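You operate a simulated robot arm through the tools that you are given. There is no shell and no other tool.

You run a simulated robot arm. Do the job below in one go: nothing can be reset, and whatever is moved stays where it is left.

## Task
Tamp the dough on the blue block round in the steel frame.
Fine: flatten it first, then tamp across that with the tamper turned sideways; squash nothing; put the tamper back. Set down upright: white tamper.

The check looks at the end state, three seconds after you hand in, the way a careful person would. Anything else that was tipped, shoved, dropped, spilled or broken makes it a failure.

## Robot
A 7-joint arm with a two-finger parallel gripper, fixed in place. Base frame: the origin is on the floor under the middle of its stand, x ahead of it, y to its left, z up; the work surface is at about z = 80. Units: cm, degrees, N and s.
It reaches about 124.7 cm from its shoulder. Its first joint turns from -132.0 to 132.0 degrees. Payload 3.91 kg.
Tool frame: the origin (TCP) lies between the finger pads and is the grasp point; the fingertips stand 3 cm ahead of it; z points along the fingers, y is the line along which they close. Largest opening 11 cm; finger width 2, thickness 1; the body of the gripper, 4.8 by 11.2 cm, starts 5.5 cm behind the TCP.
Orientation is that of the tool frame in the base frame, as a unit quaternion [x, y, z, w]. With the fingers straight down and closing along the base's y, the tool's x points along the base's -x, its y along +y and its z along -z.

## Interface
- The arm moves only by the tool nudge_tool. Its argument "rows" is a list of rows, each a list of 2 entries, a list of its own where there are three numbers: the shift along the tool's x, y, z in cm, then the turn, a rotation vector about the tool's x, y, z in degrees. In form: [[[tx, ty, tz], [rx, ry, rz]], ...]. A call has 1 to 20 rows; each row shifts and turns the commanded pose from where the row before left it, along the tool's axes as they then stand. "grip" is the gripper command, from -1 (fully open) to 1 (shut), values between in proportion, set as the call begins (left out, the last holds). A row lasts 0.2 s, in which the tool goes at most 5 cm and 8.6 degrees; a call with a longer step from one row to the next is refused whole, and so is a gripper value outside its range. A pose out of reach is approached as far as the arm can. The call stops where the force on the tool passes 90 N (or 10 N more than at its start, if that is more) or the arm is blocked; 0.2 s more then pass. The fingers move at their own pace (about 10.8 cm/s each) and stop on an object; they squeeze with about 41 N. The grip force told is the motor's: it shows also when the fingers shut on nothing. Time passes only in rows, and 0.2 s behind the last, so rows that do not move let the fingers close. The reply holds the time, the measured pose of the TCP, the force on the tool along the base axes, the opening and the grip force, in the units named above and with some noise, with the torque about the TCP (base axes, N m) and any sound that the robot's microphone picked up, and new pictures: "views" is both (left out), scene, wrist or none.
- Cameras (640 x 400 px; columns grow to the right, rows downward): "scene" is fixed at [21.4, -65.21, 154.12]; the picture's right is [0.68, -0.74, 0.00], its down [-0.45, -0.41, -0.79] and it looks along [0.58, 0.54, -0.61] (base axes); focal length 323 px, centre (320, 200). "wrist" rides on the gripper at [7.2, 1.7, -10.3] in the tool frame; the picture's right is [-0.23, 0.97, 0.00], its down [-0.76, -0.18, -0.62] and it looks along [-0.61, -0.14, 0.78] (tool axes); focal length 222 px, centre (320, 200). There is no depth. A picture from a camera that has moved, and an enlarged one, comes with that camera's place and axes in the base frame and with its lens. The place of the scene camera against the robot may be out by one fixed shift of up to 2.5 cm in any direction.
- inspect(camera, box): a new picture of the part [left, top, right, bottom] of that camera's present view, enlarged. It takes no simulated time.
- sign_off(): hands the job in; it is judged then, once.

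Places have to be worked out from the pictures, the camera data and where the tool is seen. Open the gripper and draw the arm clear of the work before you hand the job in, unless the task says otherwise.

The tools are called after "Emit:" as a command line: name --argument value ..., lists and objects as JSON in quotes. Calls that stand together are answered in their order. nudge_tool: Moves the arm, as the interface text tells. Its arguments: {"type":"object","properties":{"rows":{"type":"array","items":{"type":"array"}},"grip":{"type":"number"},"views":{"type":"string","enum":["both","scene","wrist","none"]}},"required":["rows"]} The other tools are called the same way: inspect (camera, box) takes an enlarged picture of a part of a camera's view; sign_off () hands the job in.

At the start:

```text
t: 0.0
ee_pos: [74.14, 1.32, 109.8]
orientation: [0.0, 1.0, 0.0, 0.0]
ft_force: [0.6, -0.4, -0.2]
ft_torque: [0.01, -0.03, 0.01]
width: 11.02
finger_force: 0.1
```

scene: 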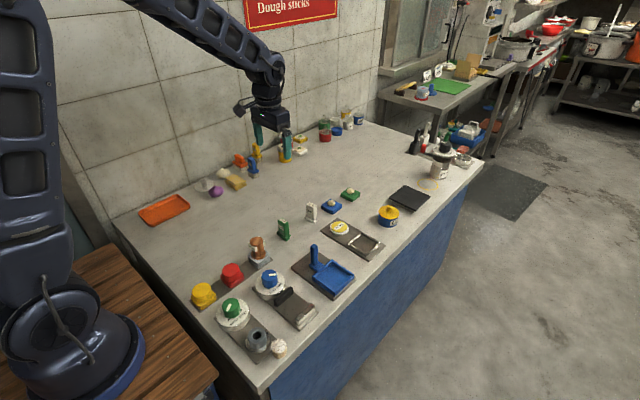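
wrist: 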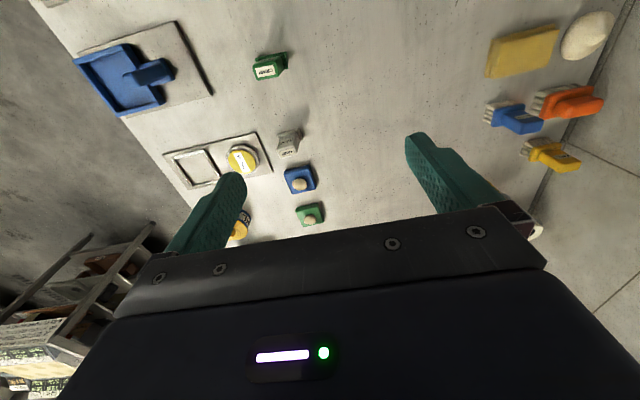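

I'll start by enlarging the scene to identify the dough, blue block, steel frame and white tamper before moving anything.

Emit:
inspect --camera "scene" --box '[260, 170, 420, 270]'

Emit:
inspect --camera "scene" --box '[180, 220, 360, 370]'

Emit:
inspect --camera "scene" --box '[230, 0, 390, 100]'

Emit:
inspect --camera "wrist" --box '[150, 20, 350, 240]'

```text
4.00 times, centred on (340, 220) of scene
camera zoom: at [21.4, -65.21, 154.12], right [0.68, -0.74, 0.0], down [-0.45, -0.41, -0.79], along [0.58, 0.54, -0.61], focal length 1293 px, centre (240, 120)
```

zoom: 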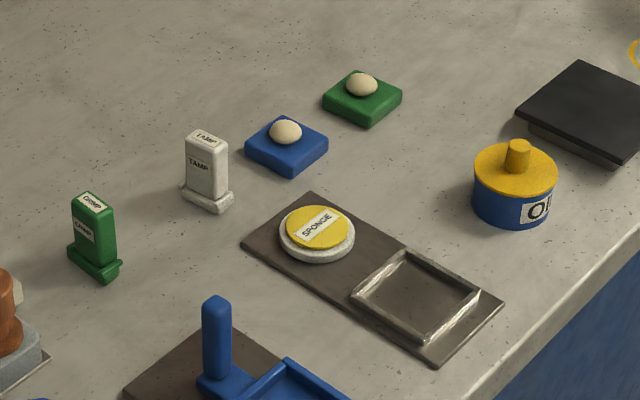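

```text
2.67 times, centred on (270, 295) of scene
camera zoom: at [21.4, -65.21, 154.12], right [0.68, -0.74, 0.0], down [-0.45, -0.41, -0.79], along [0.58, 0.54, -0.61], focal length 862 px, centre (453, -53)
```

zoom: 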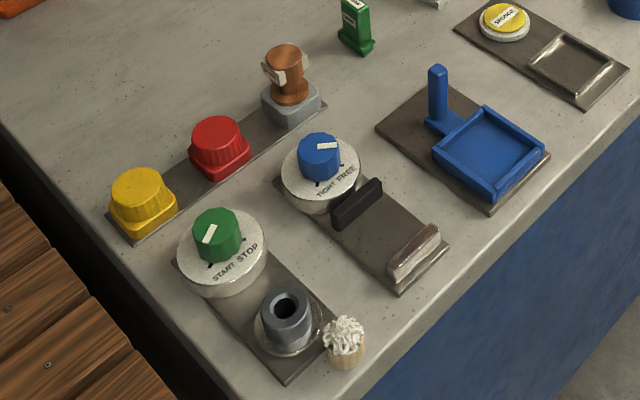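

```text
4.00 times, centred on (310, 50) of scene
camera zoom: at [21.4, -65.21, 154.12], right [0.68, -0.74, 0.0], down [-0.45, -0.41, -0.79], along [0.58, 0.54, -0.61], focal length 1293 px, centre (360, 800)
```

zoom: 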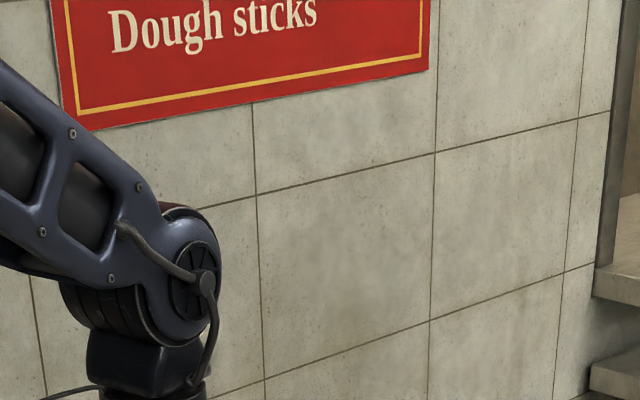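

```text
1.82 times, centred on (250, 130) of wrist
camera zoom: at [66.82, 3.17, 120.11], right [0.23, 0.97, 0.0], down [0.76, -0.18, 0.62], along [0.61, -0.14, -0.78], focal length 404 px, centre (447, 327)
```

zoom: 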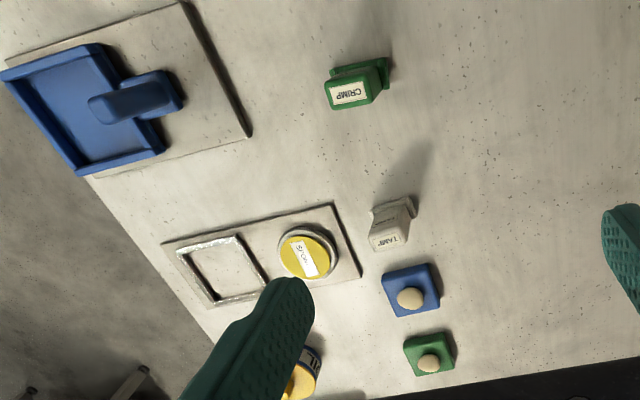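

The blue block with its dough ball sits near (91, -6.5), the white tamper near (82.5, -4.6), and a sponge and steel frame share a plate. The wall sign is cut off at the top of the scene view, so I'll turn the wrist camera up toward the wall to read all of it, staying high and clear.

Emit:
nudge_tool --rows '[[[0, 0, 0], [0, 0, -8]], [[0, 0, 0], [0, 0, -8]], [[0, 0, 0], [0, 0, -8]], [[0, 0, 0], [0, 0, -8]], [[0, 0, 0], [0, 0, -8]], [[0, 0, 0], [0, -8, 0]], [[0, 0, 0], [0, -8, 0]], [[0, 0, 0], [0, -8, 0]], [[0, 0, 0], [0, -8, 0]], [[0, 0, 0], [0, -8, 0]], [[0, 0, 0], [0, -8, 0]]]' --views "both"

```text
t: 2.4
ee_pos: [74.05, 1.18, 109.92]
orientation: [-0.312, 0.859, 0.139, 0.381]
ft_force: [0.0, 0.8, -0.3]
ft_torque: [-0.01, 0.01, 0.01]
width: 10.98
finger_force: 0.0
camera wrist: at [63.37, -5.29, 111.27], right [-0.51, 0.84, 0.17], down [0.15, -0.11, 0.98], along [0.85, 0.52, -0.07], focal length 222 px, centre (320, 200)
```

scene: 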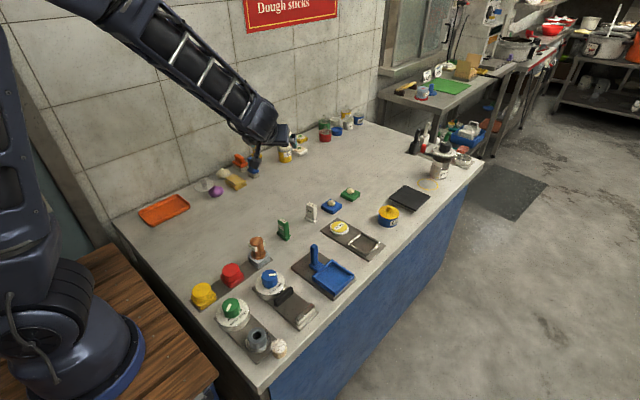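
wrist: 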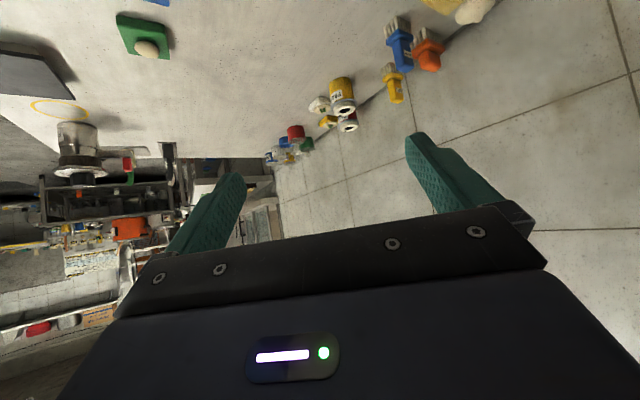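

The picture is upside down with the sign hidden behind the gripper body. I'll pitch up about 40° more so the sign falls in the unobstructed upper half.

Emit:
nudge_tool --rows '[[[0, 0, 0], [0, -8, 0]], [[0, 0, 0], [0, -8, 0]], [[0, 0, 0], [0, -8, 0]], [[0, 0, 0], [0, -8, 0]], [[0, 0, 0], [0, -8, 0]]]' --views "both"

```text
t: 3.6
ee_pos: [74.08, 1.45, 109.96]
orientation: [-0.246, 0.675, 0.237, 0.654]
ft_force: [0.1, 0.0, -0.3]
ft_torque: [-0.03, 0.01, -0.01]
width: 11.01
finger_force: 0.1
camera wrist: at [64.85, -3.95, 102.96], right [-0.62, 0.75, 0.23], down [-0.35, -0.52, 0.78], along [0.7, 0.41, 0.58], focal length 222 px, centre (320, 200)
```

scene: 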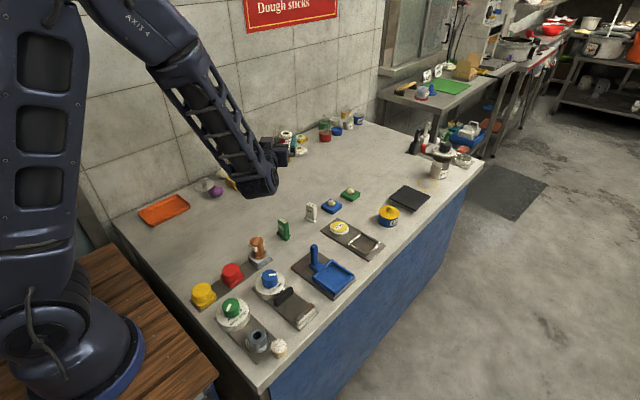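
wrist: 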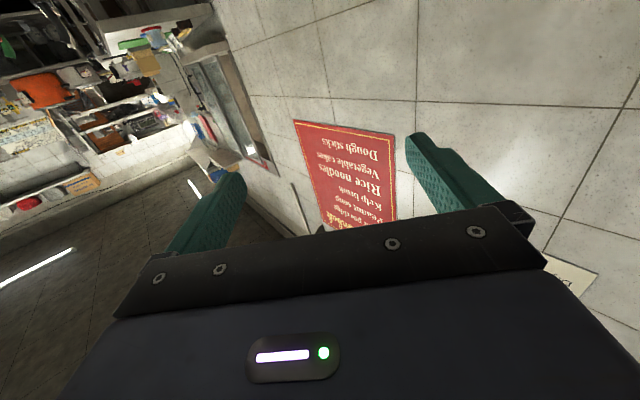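

The sign is just a menu (rice noodles, vegetable cakes, dough sticks). There's a smaller note lower right in this view, so I'll enlarge both.

Emit:
inspect --camera "wrist" --box '[280, 110, 420, 240]'

Emit:
inspect --camera "wrist" --box '[530, 240, 630, 310]'

```text
3.08 times, centred on (350, 175) of wrist
camera zoom: at [64.85, -3.95, 102.96], right [-0.62, 0.75, 0.23], down [-0.35, -0.52, 0.78], along [0.7, 0.41, 0.58], focal length 684 px, centre (228, 277)
```

zoom: 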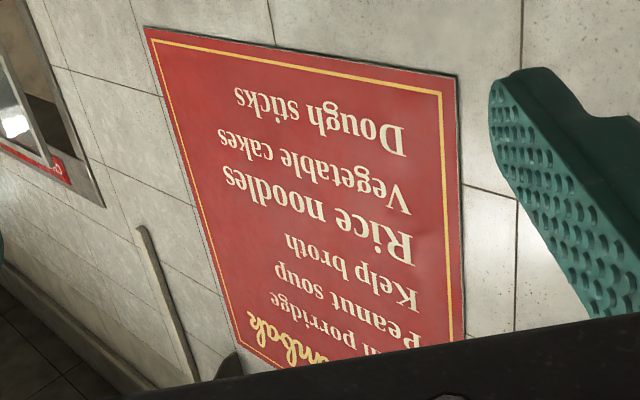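

```text
5.71 times, centred on (580, 275) of wrist
camera zoom: at [64.85, -3.95, 102.96], right [-0.62, 0.75, 0.23], down [-0.35, -0.52, 0.78], along [0.7, 0.41, 0.58], focal length 1269 px, centre (-1166, -229)
```

zoom: 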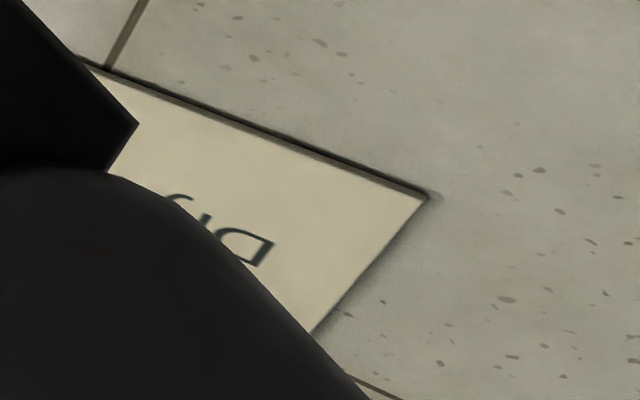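

There is a paper note on the wall starting "Di…" around (60, 38, 148), which may hold a hint. I'll yaw left, raise the arm and pitch up a bit to read it.

Emit:
nudge_tool --rows '[[[-4, 0, 0], [-8, 0, 0]], [[-4, 0, 0], [-8, 0, 0]], [[-4, 0, 0], [-8, 0, 0]], [[-4, 0, 0], [-8, 0, 0]], [[-4, 0, 0], [-8, 0, 0]], [[-4, 0, 0], [-8, 0, 0]], [[0, 0, 0], [0, -8, 0]], [[0, 0, 0], [0, -8, 0]]]' --views "both"

```text
t: 5.4
ee_pos: [74.79, 1.77, 133.95]
orientation: [-0.416, 0.446, 0.556, 0.565]
ft_force: [-0.6, -0.6, 0.4]
ft_torque: [0.02, 0.01, -0.03]
width: 10.99
finger_force: 0.1
camera wrist: at [72.48, -6.14, 124.18], right [-0.97, -0.02, 0.24], down [0.16, -0.8, 0.57], along [0.18, 0.6, 0.78], focal length 222 px, centre (320, 200)
```

scene: 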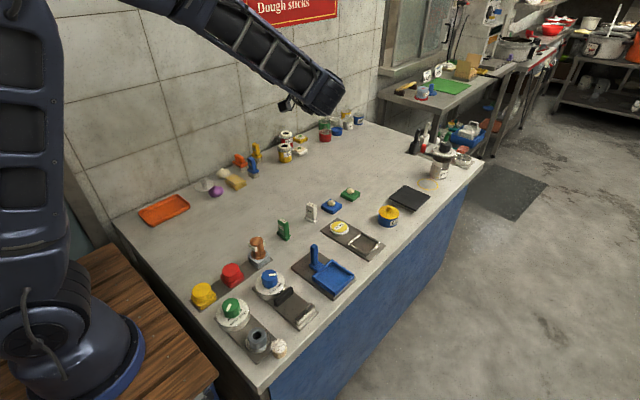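
wrist: 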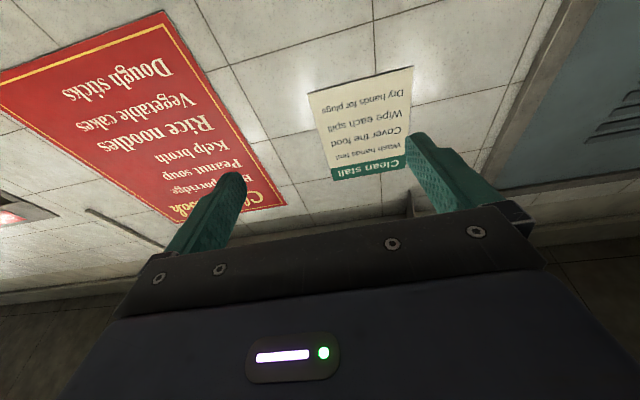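

The note is just a general "clean stall" notice (wash hands, cover the food, wipe spills, dry hands for plugs), not specific to this. I'll undo the turns to point the gripper down again while still high.

Emit:
nudge_tool --rows '[[[0, 0, 0], [0, 8, 0]], [[0, 0, 0], [0, 8, 0]], [[0, 0, 0], [8, 0, 0]], [[0, 0, 0], [8, 0, 0]], [[0, 0, 0], [8, 0, 0]], [[0, 0, 0], [8, 0, 0]], [[0, 0, 0], [8, 0, 0]], [[0, 0, 0], [8, 0, 0]], [[0, 0, 0], [0, 8, 0]], [[0, 0, 0], [0, 8, 0]], [[0, 0, 0], [0, 8, 0]], [[0, 0, 0], [0, 8, 0]], [[0, 0, 0], [0, 8, 0]], [[0, 0, 0], [0, 8, 0]], [[0, 0, 0], [0, 8, 0]], [[0, 0, 0], [0, 8, 0]], [[0, 0, 0], [0, 8, 0]], [[0, 0, 0], [0, 8, 0]], [[0, 0, 0], [0, 8, 0]]]' --views "none"

Emit:
nudge_tool --rows '[[[0, 0, 0], [0, 0, 8]], [[0, 0, 0], [0, 0, 8]], [[0, 0, 0], [0, 0, 8]], [[0, 0, 0], [0, 0, 8]], [[0, 0, 0], [0, 0, 8]], [[0, -4, 4.5], [0, 0, 0]], [[0, -4, 4.5], [0, 0, 0]], [[0, -4, 4.5], [0, 0, 0]], [[0, -3, 4.5], [0, 0, 0]], [[0, 0, 0], [0, 0, 0]]]' --views "both"

```text
t: 9.4
ee_pos: [74.72, 1.87, 133.85]
orientation: [-0.341, 0.94, -0.001, 0.0]
ft_force: [0.0, 0.2, 0.4]
ft_torque: [0.05, -0.06, 0.0]
width: 11.01
finger_force: 0.1
```

```text
refused: row 6 steps farther than a row can; nothing moved
```

The gripper points down again at (74.7, 1.9, 133.9). I'll finish the yaw reversal and move toward the tamper/frame area, with steps below 5 cm.

Emit:
nudge_tool --rows '[[[0, 0, 0], [0, 0, 8]], [[0, 0, 0], [0, 0, 8]], [[0, 0, 0], [0, 0, 8]], [[0, 0, 0], [0, 0, 8]], [[0, 0, 0], [0, 0, 8]], [[0, -3, 3.5], [0, 0, 0]], [[0, -3, 3.5], [0, 0, 0]], [[0, -3, 3.5], [0, 0, 0]], [[0, -3, 3.5], [0, 0, 0]], [[0, 0, 3.5], [0, 0, 0]], [[0, 0, 0], [0, 0, 0]]]' --views "both"

```text
t: 11.8
ee_pos: [74.9, -10.07, 116.71]
orientation: [0.0, 1.0, 0.0, 0.0]
ft_force: [0.0, -0.3, 0.3]
ft_torque: [0.01, 0.01, 0.0]
width: 11.0
finger_force: 0.0
camera wrist: at [67.58, -8.25, 126.85], right [0.23, 0.97, 0.0], down [0.76, -0.18, 0.62], along [0.61, -0.14, -0.78], focal length 222 px, centre (320, 200)
```

scene: 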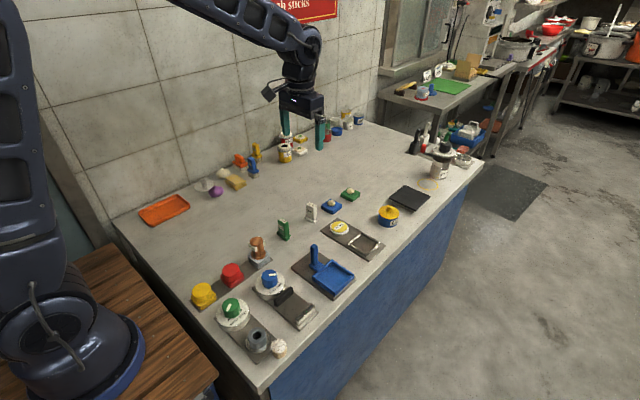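
wrist: 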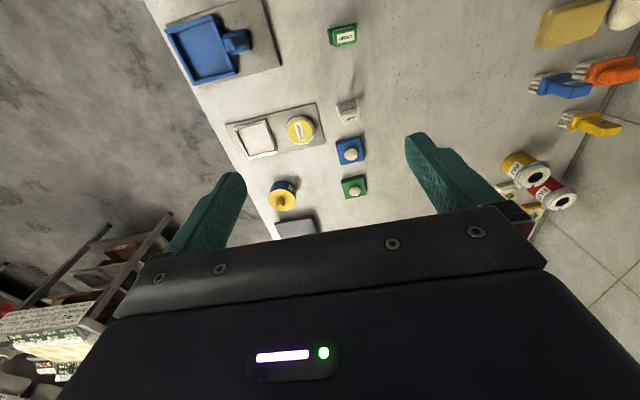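

All items of interest are visible in the wrist view from above. I'll enlarge them for measurement.

Emit:
inspect --camera "wrist" --box '[215, 80, 335, 170]'

Emit:
inspect --camera "wrist" --box '[320, 85, 390, 205]'

Emit:
inspect --camera "wrist" --box '[310, 80, 390, 140]'

Emit:
inspect --camera "scene" --box '[296, 186, 376, 236]'

Emit:
inspect --camera "scene" --box '[310, 205, 400, 265]'

```text
4.44 times, centred on (275, 125) of wrist
camera zoom: at [67.58, -8.25, 126.85], right [0.23, 0.97, 0.0], down [0.76, -0.18, 0.62], along [0.61, -0.14, -0.78], focal length 987 px, centre (520, 533)
```

zoom: 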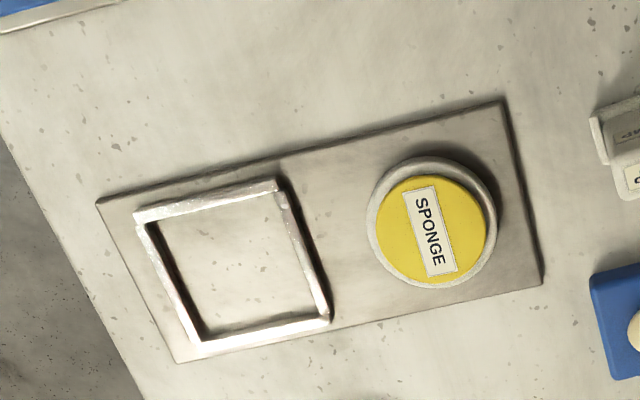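

```text
3.33 times, centred on (355, 145) of wrist
camera zoom: at [67.58, -8.25, 126.85], right [0.23, 0.97, 0.0], down [0.76, -0.18, 0.62], along [0.61, -0.14, -0.78], focal length 740 px, centre (203, 383)
```

zoom: 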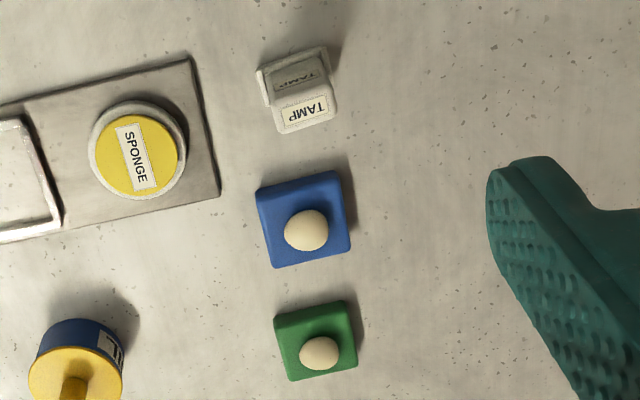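

```text
6.67 times, centred on (350, 110) of wrist
camera zoom: at [67.58, -8.25, 126.85], right [0.23, 0.97, 0.0], down [0.76, -0.18, 0.62], along [0.61, -0.14, -0.78], focal length 1481 px, centre (120, 800)
```

zoom: 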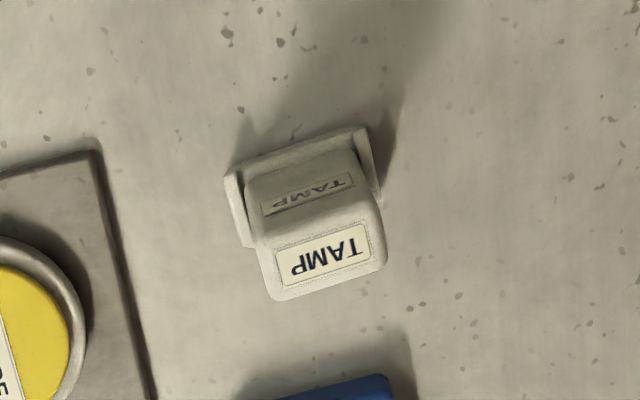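

```text
8.00 times, centred on (336, 211) of scene
camera zoom: at [21.4, -65.21, 154.12], right [0.68, -0.74, 0.0], down [-0.45, -0.41, -0.79], along [0.58, 0.54, -0.61], focal length 2586 px, centre (192, 112)
```

zoom: 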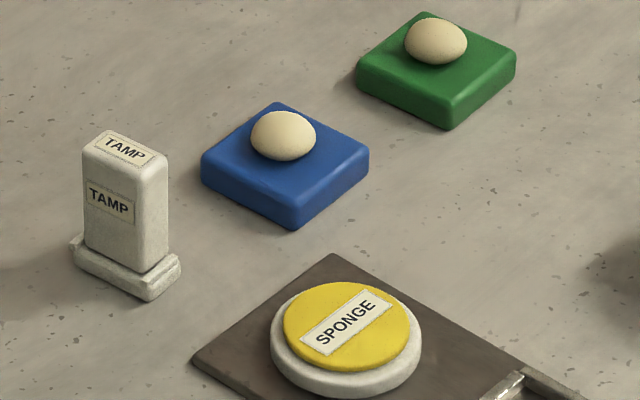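

```text
6.67 times, centred on (355, 235) of scene
camera zoom: at [21.4, -65.21, 154.12], right [0.68, -0.74, 0.0], down [-0.45, -0.41, -0.79], along [0.58, 0.54, -0.61], focal length 2155 px, centre (87, -33)
```

zoom: 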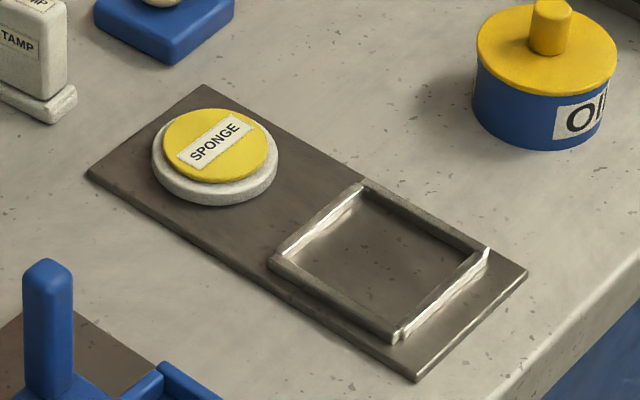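

The tamper's foot is long along y; the blue block (~5 cm) looks sized to nest in the ~7 cm frame, and the sponge sits beside it. I'll move lower for a closer look at frame and block to get heights and edges.

Emit:
nudge_tool --rows '[[[0, -4, 0], [0, 0, 0]], [[0, -4, 2], [0, 0, 0]], [[0, -3, 3.5], [0, 0, 0]], [[0, 0, 4], [0, 0, 0]], [[0, 0, 4], [0, 0, 0]], [[0, 0, 0], [0, 0, 0]]]' --views "both"

```text
t: 13.2
ee_pos: [74.78, -21.08, 102.82]
orientation: [0.0, 1.0, 0.001, -0.001]
ft_force: [1.2, 0.1, 0.6]
ft_torque: [0.02, -0.01, 0.01]
width: 10.98
finger_force: 0.1
camera wrist: at [67.51, -19.26, 113.0], right [0.23, 0.97, 0.0], down [0.76, -0.18, 0.62], along [0.61, -0.14, -0.78], focal length 222 px, centre (320, 200)
```

scene: 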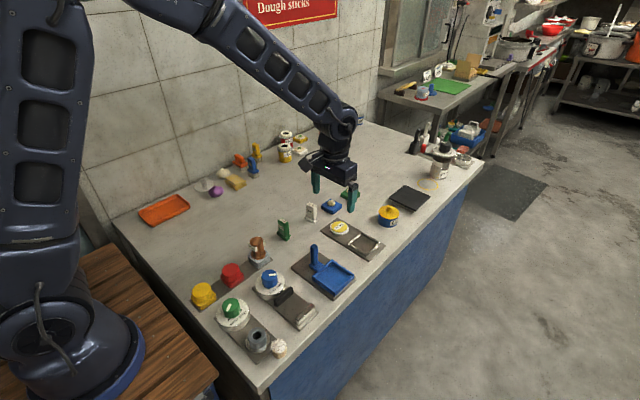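
wrist: 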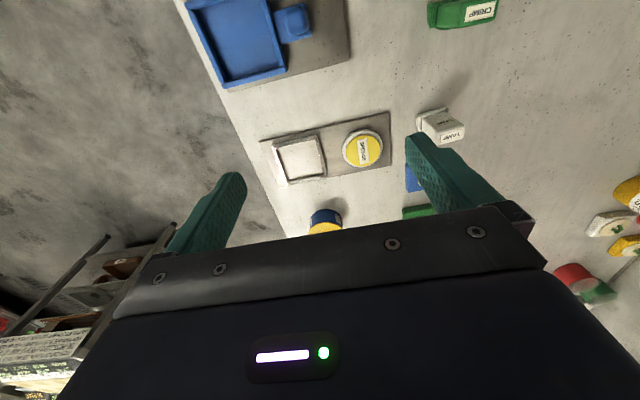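

Emit:
inspect --camera "wrist" --box '[255, 105, 400, 195]'

Emit:
inspect --camera "wrist" --box '[265, 120, 335, 190]'

Emit:
inspect --camera "wrist" --box '[400, 90, 480, 160]'

```text
4.41 times, centred on (328, 150) of wrist
camera zoom: at [67.51, -19.26, 113.0], right [0.23, 0.97, 0.0], down [0.76, -0.18, 0.62], along [0.61, -0.14, -0.78], focal length 980 px, centre (287, 421)
```

zoom: 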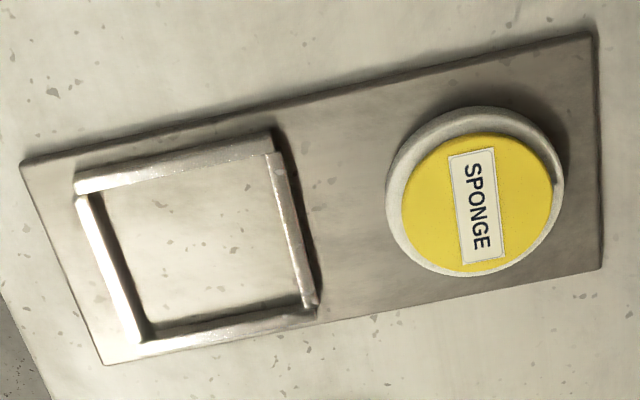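

```text
5.71 times, centred on (300, 155) of wrist
camera zoom: at [67.51, -19.26, 113.0], right [0.23, 0.97, 0.0], down [0.76, -0.18, 0.62], along [0.61, -0.14, -0.78], focal length 1269 px, centre (434, 457)
```

zoom: 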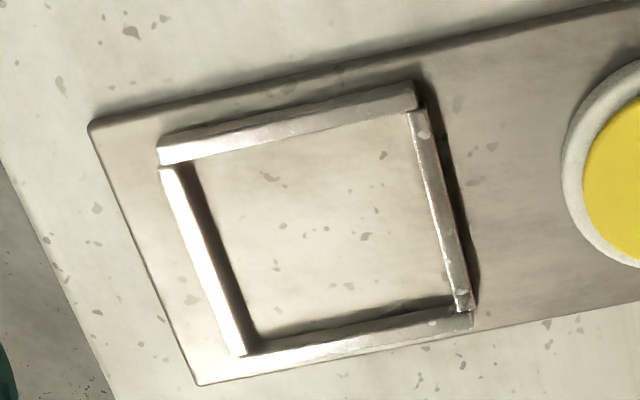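

```text
5.71 times, centred on (440, 125) of wrist
camera zoom: at [67.51, -19.26, 113.0], right [0.23, 0.97, 0.0], down [0.76, -0.18, 0.62], along [0.61, -0.14, -0.78], focal length 1269 px, centre (-366, 629)
```

zoom: 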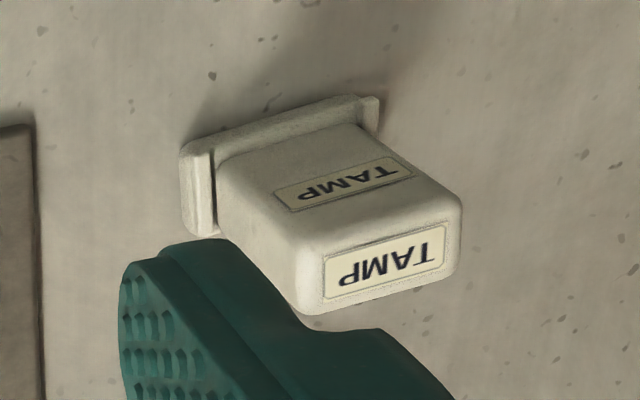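

Frame's inner opening comes out about 6.2 × 6.3 cm, centred near (84.0, -26.2) and square to the axes; the tamper's top is near (82.1, -6.0, 86.7). I'll go above the blue block at about (90.6, -6.7) for a close look between the fingers.

Emit:
nudge_tool --rows '[[[-3.2, 2.9, 0], [0, 0, 0]], [[-3.2, 2.9, 0], [0, 0, 0]], [[-3.2, 2.9, 0], [0, 0, 0]], [[-3.2, 2.9, 0], [0, 0, 0]], [[-3.0, 2.8, 0], [0, 0, 0]], [[0, 0, 4], [0, 0, 0]], [[0, 0, 4], [0, 0, 0]], [[0, 0, 0], [0, 0, 0]]]' --grip -0.3 --views "both"

```text
t: 15.0
ee_pos: [90.73, -6.93, 94.88]
orientation: [0.0, 1.0, 0.001, 0.001]
ft_force: [0.4, 0.4, -0.6]
ft_torque: [-0.01, 0.03, 0.02]
width: 7.14
finger_force: 0.1
camera wrist: at [83.33, -4.98, 105.04], right [0.23, 0.97, 0.0], down [0.76, -0.18, 0.62], along [0.61, -0.14, -0.78], focal length 222 px, centre (320, 200)
```

scene: 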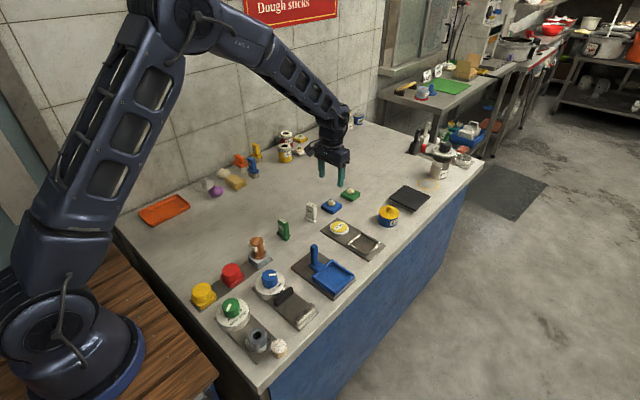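
wrist: 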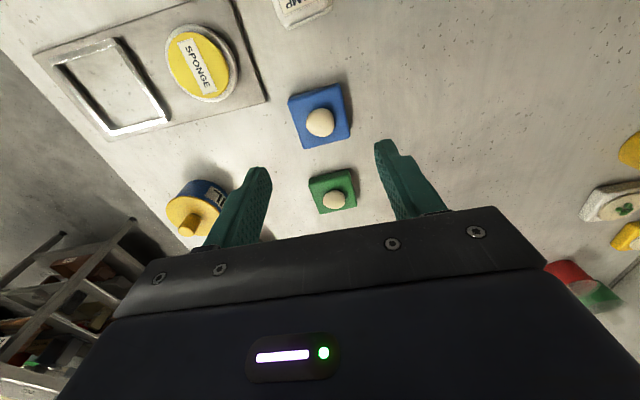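

Emit:
inspect --camera "wrist" --box '[280, 75, 365, 155]'

Emit:
inspect --camera "wrist" --box '[30, 0, 280, 150]'

```text
5.00 times, centred on (322, 115) of wrist
camera zoom: at [83.33, -4.98, 105.04], right [0.23, 0.97, 0.0], down [0.76, -0.18, 0.62], along [0.61, -0.14, -0.78], focal length 1111 px, centre (308, 625)
```

zoom: 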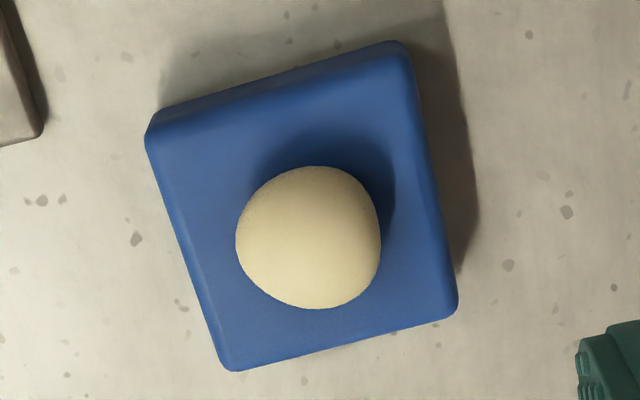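

```text
2.56 times, centred on (155, 75) of wrist
camera zoom: at [83.33, -4.98, 105.04], right [0.23, 0.97, 0.0], down [0.76, -0.18, 0.62], along [0.61, -0.14, -0.78], focal length 569 px, centre (742, 520)
```

zoom: 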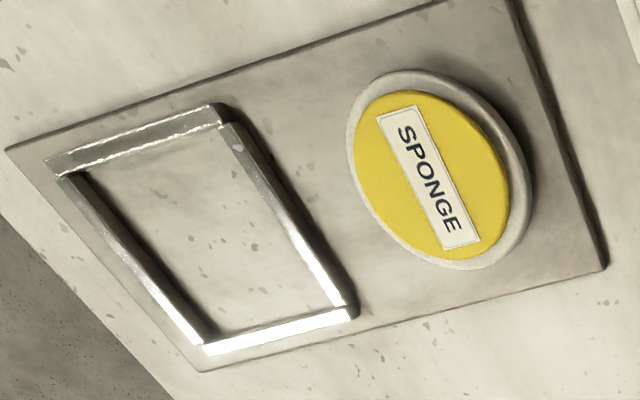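

The block top is ~5.1 cm square, 2 cm tall, centred at about (91.05, -6.7), turned about +3°; dough ball ~2.9 cm centred on it. I'll align with it and descend partway with fingers straddling it.

Emit:
nudge_tool --rows '[[[-0.32, 0.25, 0], [0, 0, -3]], [[0, 0, 2.5], [0, 0, 0]], [[0, 0, 2.5], [0, 0, 0]], [[0, 0, 2], [0, 0, 0]], [[0, 0, 1], [0, 0, 0]], [[0, 0, 0], [0, 0, 0]]]' --views "both"

```text
t: 16.4
ee_pos: [91.0, -6.51, 86.93]
orientation: [-0.025, 1.0, 0.0, 0.0]
ft_force: [-0.8, 0.9, 0.0]
ft_torque: [-0.01, 0.01, -0.02]
width: 7.15
finger_force: 0.1
camera wrist: at [83.64, -5.04, 97.12], right [0.18, 0.98, 0.0], down [0.77, -0.14, 0.62], along [0.61, -0.11, -0.78], focal length 222 px, centre (320, 200)
```

scene: 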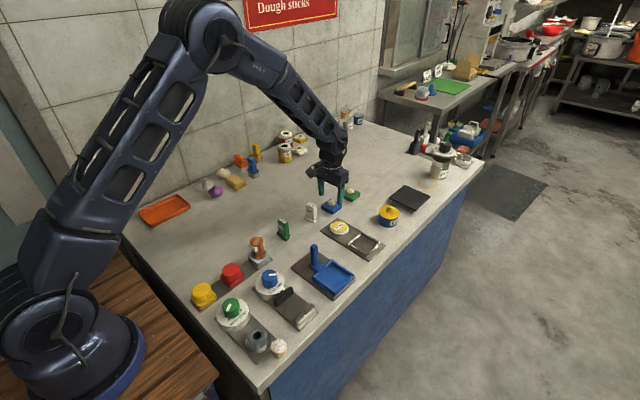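
wrist: 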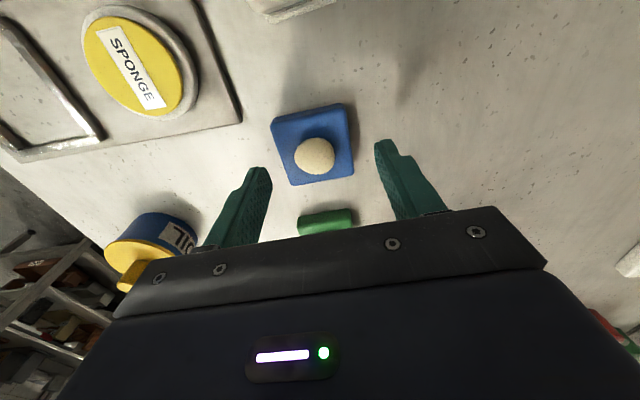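

Emit:
inspect --camera "wrist" --box '[235, 90, 405, 220]'

Emit:
inspect --camera "scene" --box '[290, 160, 390, 230]'

```text
3.08 times, centred on (320, 155) of wrist
camera zoom: at [83.64, -5.04, 97.12], right [0.18, 0.98, 0.0], down [0.77, -0.14, 0.62], along [0.61, -0.11, -0.78], focal length 684 px, centre (320, 338)
```

zoom: 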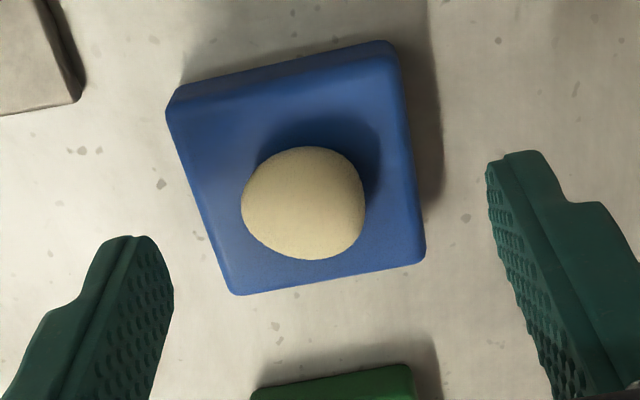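

```text
5.71 times, centred on (340, 195) of scene
camera zoom: at [21.4, -65.21, 154.12], right [0.68, -0.74, 0.0], down [-0.45, -0.41, -0.79], along [0.58, 0.54, -0.61], focal length 1847 px, centre (206, 229)
```

zoom: 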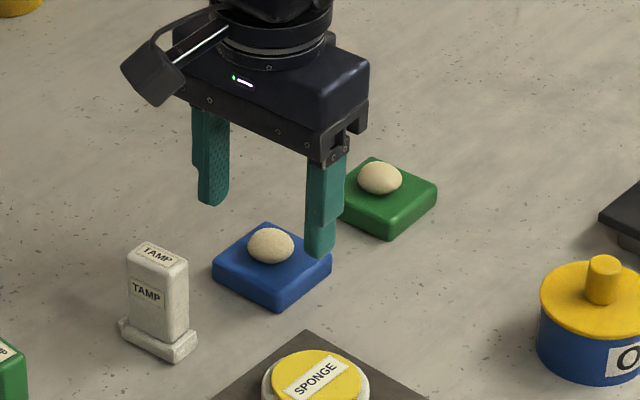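

The block centre is confirmed near (90.95, -6.7) and the fingers straddle it evenly. I'll lower to TCP z ≈ 84.2 (tips ~1.2 cm above the table, so they'll clear the frame walls later) and close on the block.

Emit:
nudge_tool --rows '[[[0, -0.1, 1.35], [0, 0, 0]], [[0, 0, 1.35], [0, 0, 0]], [[0, 0, 0], [0, 0, 0]]]' --views "wrist"

```text
t: 17.2
ee_pos: [91.06, -6.68, 84.24]
orientation: [-0.026, 1.0, 0.0, 0.001]
ft_force: [-0.1, -0.3, 0.6]
ft_torque: [0.01, 0.02, -0.01]
width: 7.16
finger_force: 0.0
camera wrist: at [83.65, -5.13, 94.44], right [0.18, 0.98, 0.0], down [0.77, -0.14, 0.62], along [0.61, -0.11, -0.78], focal length 222 px, centre (320, 200)
```

wrist: 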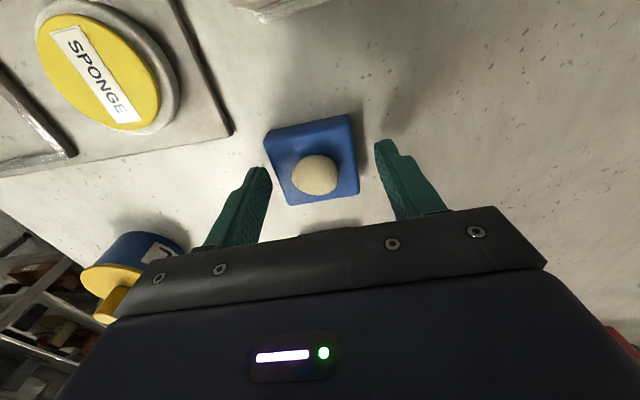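

Fingers straddle the block at z 84.24. A quick enlarged look to verify the tip height against the block before closing.

Emit:
inspect --camera "scene" --box '[300, 170, 370, 220]'

Emit:
inspect --camera "wrist" --box '[225, 100, 425, 250]'

```text
8.00 times, centred on (335, 195) of scene
camera zoom: at [21.4, -65.21, 154.12], right [0.68, -0.74, 0.0], down [-0.45, -0.41, -0.79], along [0.58, 0.54, -0.61], focal length 2586 px, centre (200, 240)
```

zoom: 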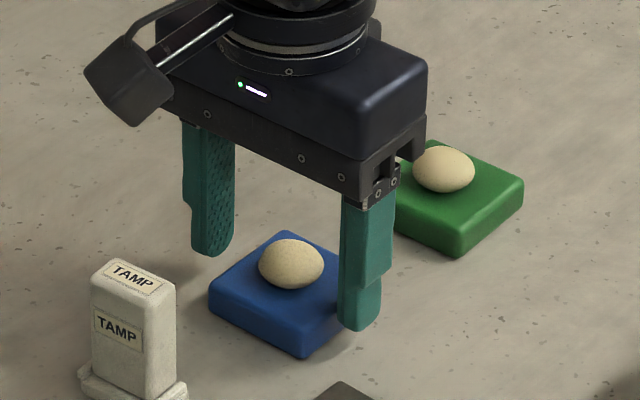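

```text
2.67 times, centred on (325, 175) of wrist
camera zoom: at [83.65, -5.13, 94.44], right [0.18, 0.98, 0.0], down [0.77, -0.14, 0.62], along [0.61, -0.11, -0.78], focal length 592 px, centre (307, 267)
```

zoom: 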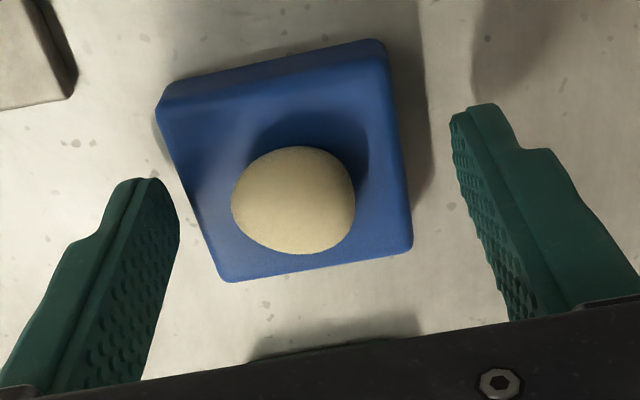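

The near fingertip sits about level with the block's upper half, as intended. I'll close gently to just under the block's width.

Emit:
nudge_tool --rows '[[[0, 0, 0], [0, 0, 0]], [[0, 0, 0], [0, 0, 0]], [[0, 0, 0], [0, 0, 0]]]' --grip 0.25 --views "both"

```text
t: 18.0
ee_pos: [91.05, -6.65, 84.29]
orientation: [-0.026, 1.0, 0.0, -0.001]
ft_force: [0.3, 0.0, -0.4]
ft_torque: [0.0, -0.03, 0.01]
width: 5.48
finger_force: 40.6
camera wrist: at [83.65, -5.12, 94.45], right [0.18, 0.98, 0.0], down [0.77, -0.14, 0.62], along [0.61, -0.11, -0.78], focal length 222 px, centre (320, 200)
```

scene: 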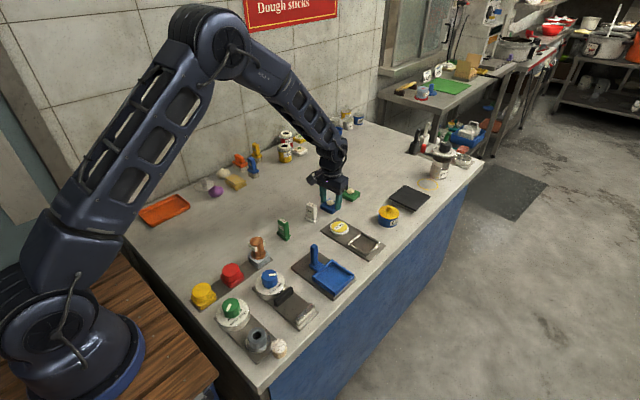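
wrist: 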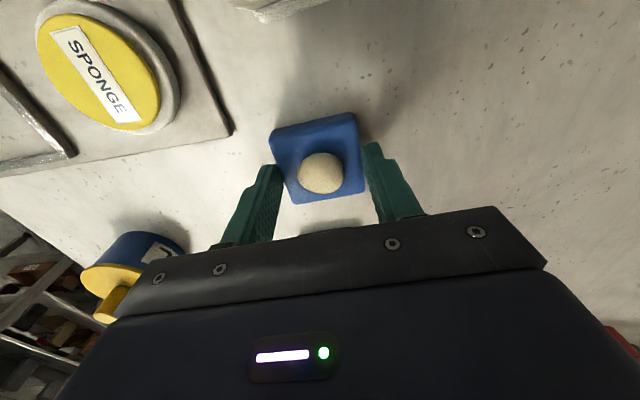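

The block is held (true width 5.48 cm, 41 N). I'll lift gently and check that the dough stays put.

Emit:
nudge_tool --rows '[[[0, 0, -0.5], [0, 0, 0]], [[0, 0, -1], [0, 0, 0]], [[0, 0, -1.5], [0, 0, 0]], [[0, 0, -2], [0, 0, 0]], [[0, 0, -2], [0, 0, 0]], [[0, 0, -1], [0, 0, 0]], [[0, 0, 0], [0, 0, 0]]]' --views "both"

```text
t: 19.6
ee_pos: [91.0, -6.5, 92.22]
orientation: [-0.026, 1.0, 0.001, 0.0]
ft_force: [1.0, 0.3, -0.3]
ft_torque: [-0.02, 0.0, -0.01]
width: 5.48
finger_force: 41.4
camera wrist: at [83.58, -5.08, 102.44], right [0.18, 0.98, 0.0], down [0.77, -0.14, 0.62], along [0.61, -0.11, -0.78], focal length 222 px, centre (320, 200)
```

scene: 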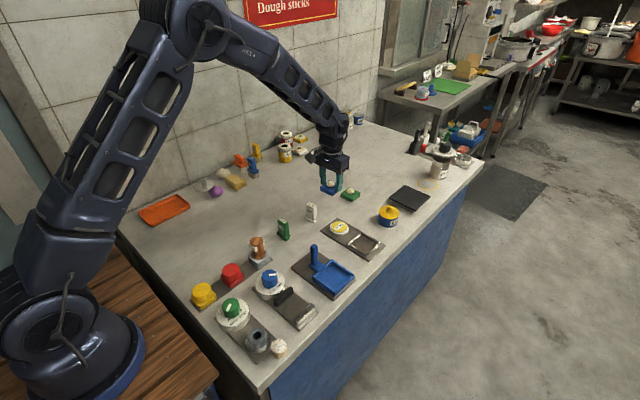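
wrist: 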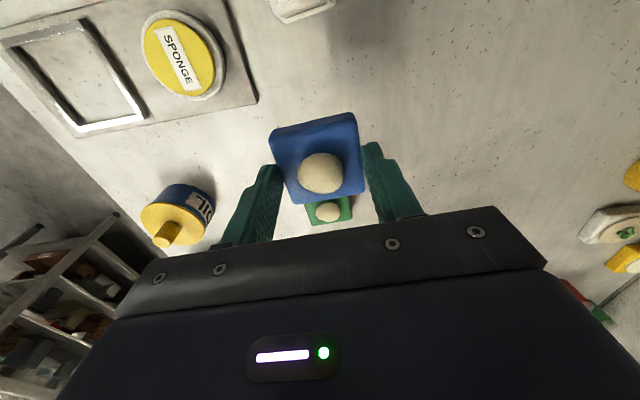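

The block lifted level with the dough still centred. I'll carry it at this height, turned square, to above the frame at about (84.0, -26.1).

Emit:
nudge_tool --rows '[[[0, 0, 0], [0, 0, 3]], [[0.5, -1.5, 0], [0, 0, 0]], [[0.9, -2.5, 0], [0, 0, 0]], [[1.1, -3, 0], [0, 0, 0]], [[1.1, -3, 0], [0, 0, 0]], [[1.1, -3, 0], [0, 0, 0]], [[1.1, -3, 0], [0, 0, 0]], [[0.8, -2.2, 0], [0, 0, 0]], [[0.4, -1.3, 0], [0, 0, 0]], [[0, 0, 0], [0, 0, 0]]]' --views "both"

```text
t: 21.8
ee_pos: [83.9, -26.11, 92.17]
orientation: [0.0, 1.0, 0.0, -0.001]
ft_force: [0.6, 0.0, -0.3]
ft_torque: [0.0, -0.01, 0.03]
width: 5.51
finger_force: 40.7
camera wrist: at [76.5, -24.22, 102.52], right [0.23, 0.97, 0.0], down [0.76, -0.18, 0.62], along [0.61, -0.14, -0.78], focal length 222 px, centre (320, 200)
```

scene: 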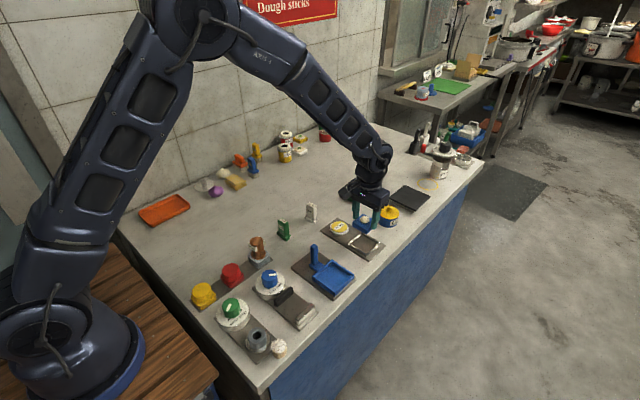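
wrist: 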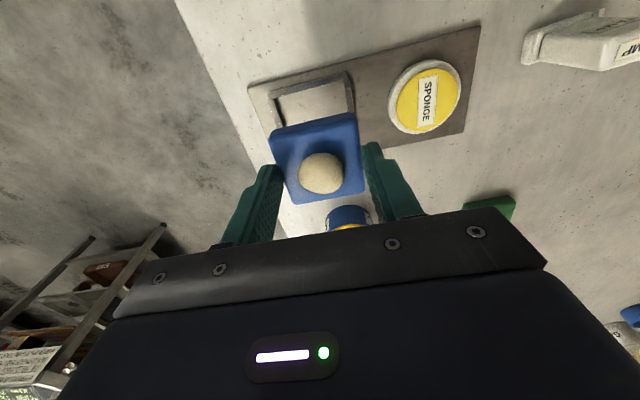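

Emit:
inspect --camera "wrist" --box '[245, 60, 385, 210]'

Emit:
inspect --camera "scene" --box '[320, 190, 410, 260]'

```text
2.67 times, centred on (315, 135) of wrist
camera zoom: at [76.5, -24.22, 102.52], right [0.23, 0.97, 0.0], down [0.76, -0.18, 0.62], along [0.61, -0.14, -0.78], focal length 592 px, centre (333, 373)
```

zoom: 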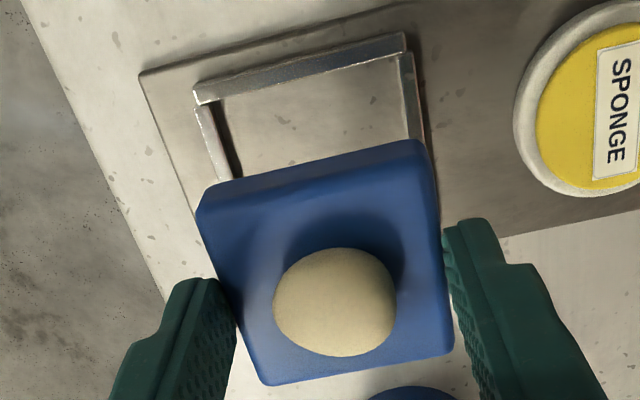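

```text
5.71 times, centred on (365, 225) of scene
camera zoom: at [21.4, -65.21, 154.12], right [0.68, -0.74, 0.0], down [-0.45, -0.41, -0.79], along [0.58, 0.54, -0.61], focal length 1847 px, centre (63, 57)
```

zoom: 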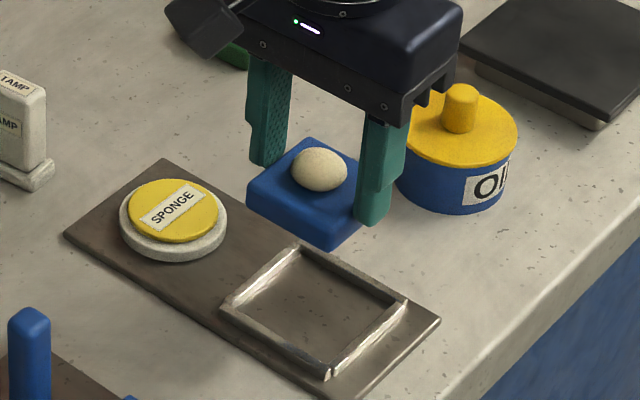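

The block hangs level over the frame; relative measurements suggest it is ~0.2–0.3 cm too far toward +y. I'll shift slightly and lower to just above the walls, then re-check in both cameras.

Emit:
nudge_tool --rows '[[[0, -0.2, 1], [0, 0, 0]], [[0, 0, 1.5], [0, 0, 0]], [[0, 0, 1.5], [0, 0, 0]], [[0, 0, 1.0], [0, 0, 0]], [[0, 0, 0.5], [0, 0, 0]], [[0, 0, 0], [0, 0, 0]]]' --views "both"

Emit:
inspect --camera "wrist" --box '[245, 70, 385, 210]'

Emit:
inspect --camera "scene" --box '[330, 205, 400, 260]'

```text
t: 23.2
ee_pos: [83.87, -26.24, 86.76]
orientation: [0.001, 1.0, 0.0, 0.0]
ft_force: [-0.7, -0.9, -0.6]
ft_torque: [0.03, -0.01, 0.02]
width: 5.49
finger_force: 41.0
camera wrist: at [76.58, -24.47, 96.95], right [0.23, 0.97, 0.0], down [0.76, -0.18, 0.62], along [0.61, -0.14, -0.78], focal length 222 px, centre (320, 200)
```

scene: 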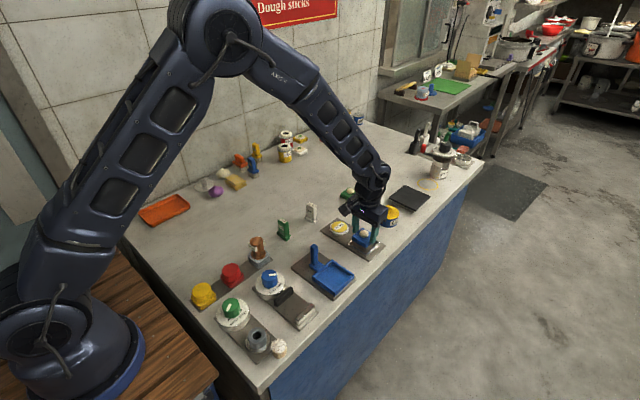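
wrist: 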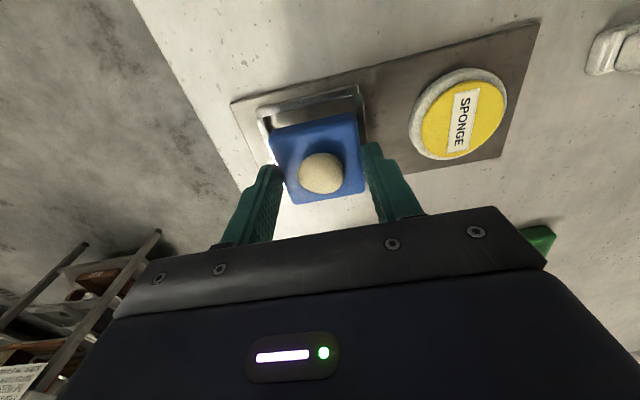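

```text
2.86 times, centred on (315, 140) of wrist
camera zoom: at [76.58, -24.47, 96.95], right [0.23, 0.97, 0.0], down [0.76, -0.18, 0.62], along [0.61, -0.14, -0.78], focal length 635 px, centre (334, 371)
```

zoom: 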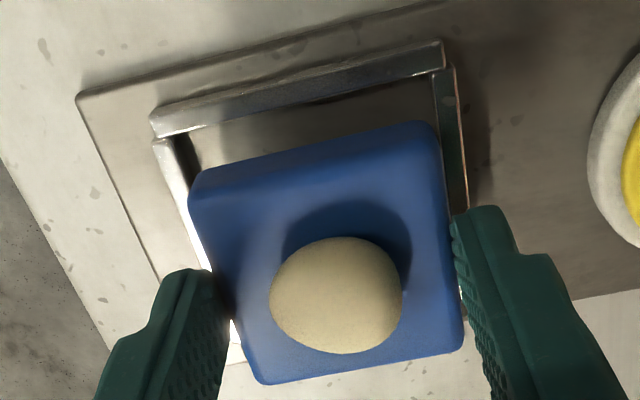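

```text
7.27 times, centred on (365, 232) of scene
camera zoom: at [21.4, -65.21, 154.12], right [0.68, -0.74, 0.0], down [-0.45, -0.41, -0.79], along [0.58, 0.54, -0.61], focal length 2351 px, centre (-7, -36)
```

zoom: 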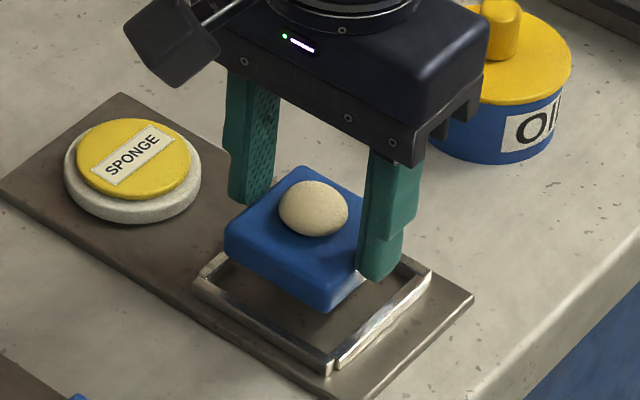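

Wrist and scene views agree: the block is about 0.15 cm short in x and 0.12 cm too far in +y of the frame's centre, with ~0.37 cm clearance per side. I'll correct and lower to just above wall height.

Emit:
nudge_tool --rows '[[[-0.15, -0.12, 0], [0, 0, 0]], [[0, 0, 0.5], [0, 0, 0]], [[0, 0, 0.3], [0, 0, 0]], [[0, 0, 0], [0, 0, 0]]]' --views "none"

Emit:
inspect --camera "wrist" --box '[245, 70, 385, 210]'

Emit:
inspect --camera "scene" --box '[330, 205, 400, 260]'

```text
t: 24.2
ee_pos: [83.97, -26.5, 85.92]
orientation: [0.0, 1.0, -0.001, 0.0]
ft_force: [0.2, -0.2, -0.6]
ft_torque: [0.03, 0.02, -0.02]
width: 5.5
finger_force: 40.9
```

```text
2.86 times, centred on (315, 140) of wrist
camera zoom: at [76.7, -24.55, 96.11], right [0.23, 0.97, 0.0], down [0.76, -0.18, 0.62], along [0.61, -0.14, -0.78], focal length 635 px, centre (334, 371)
```

zoom: 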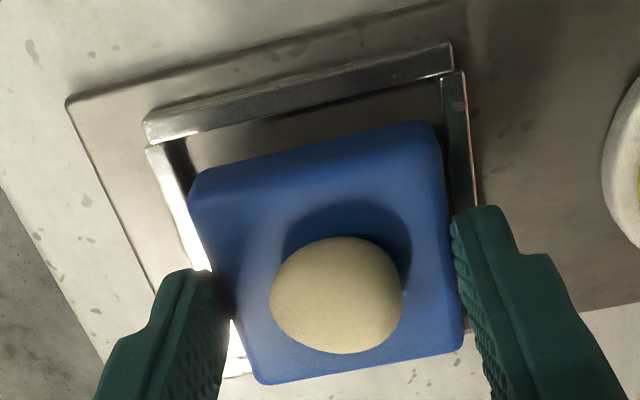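

```text
7.27 times, centred on (365, 232) of scene
camera zoom: at [21.4, -65.21, 154.12], right [0.68, -0.74, 0.0], down [-0.45, -0.41, -0.79], along [0.58, 0.54, -0.61], focal length 2351 px, centre (-7, -36)
```

zoom: 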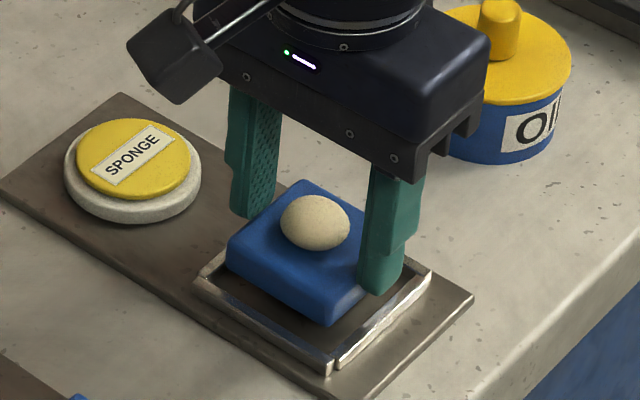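

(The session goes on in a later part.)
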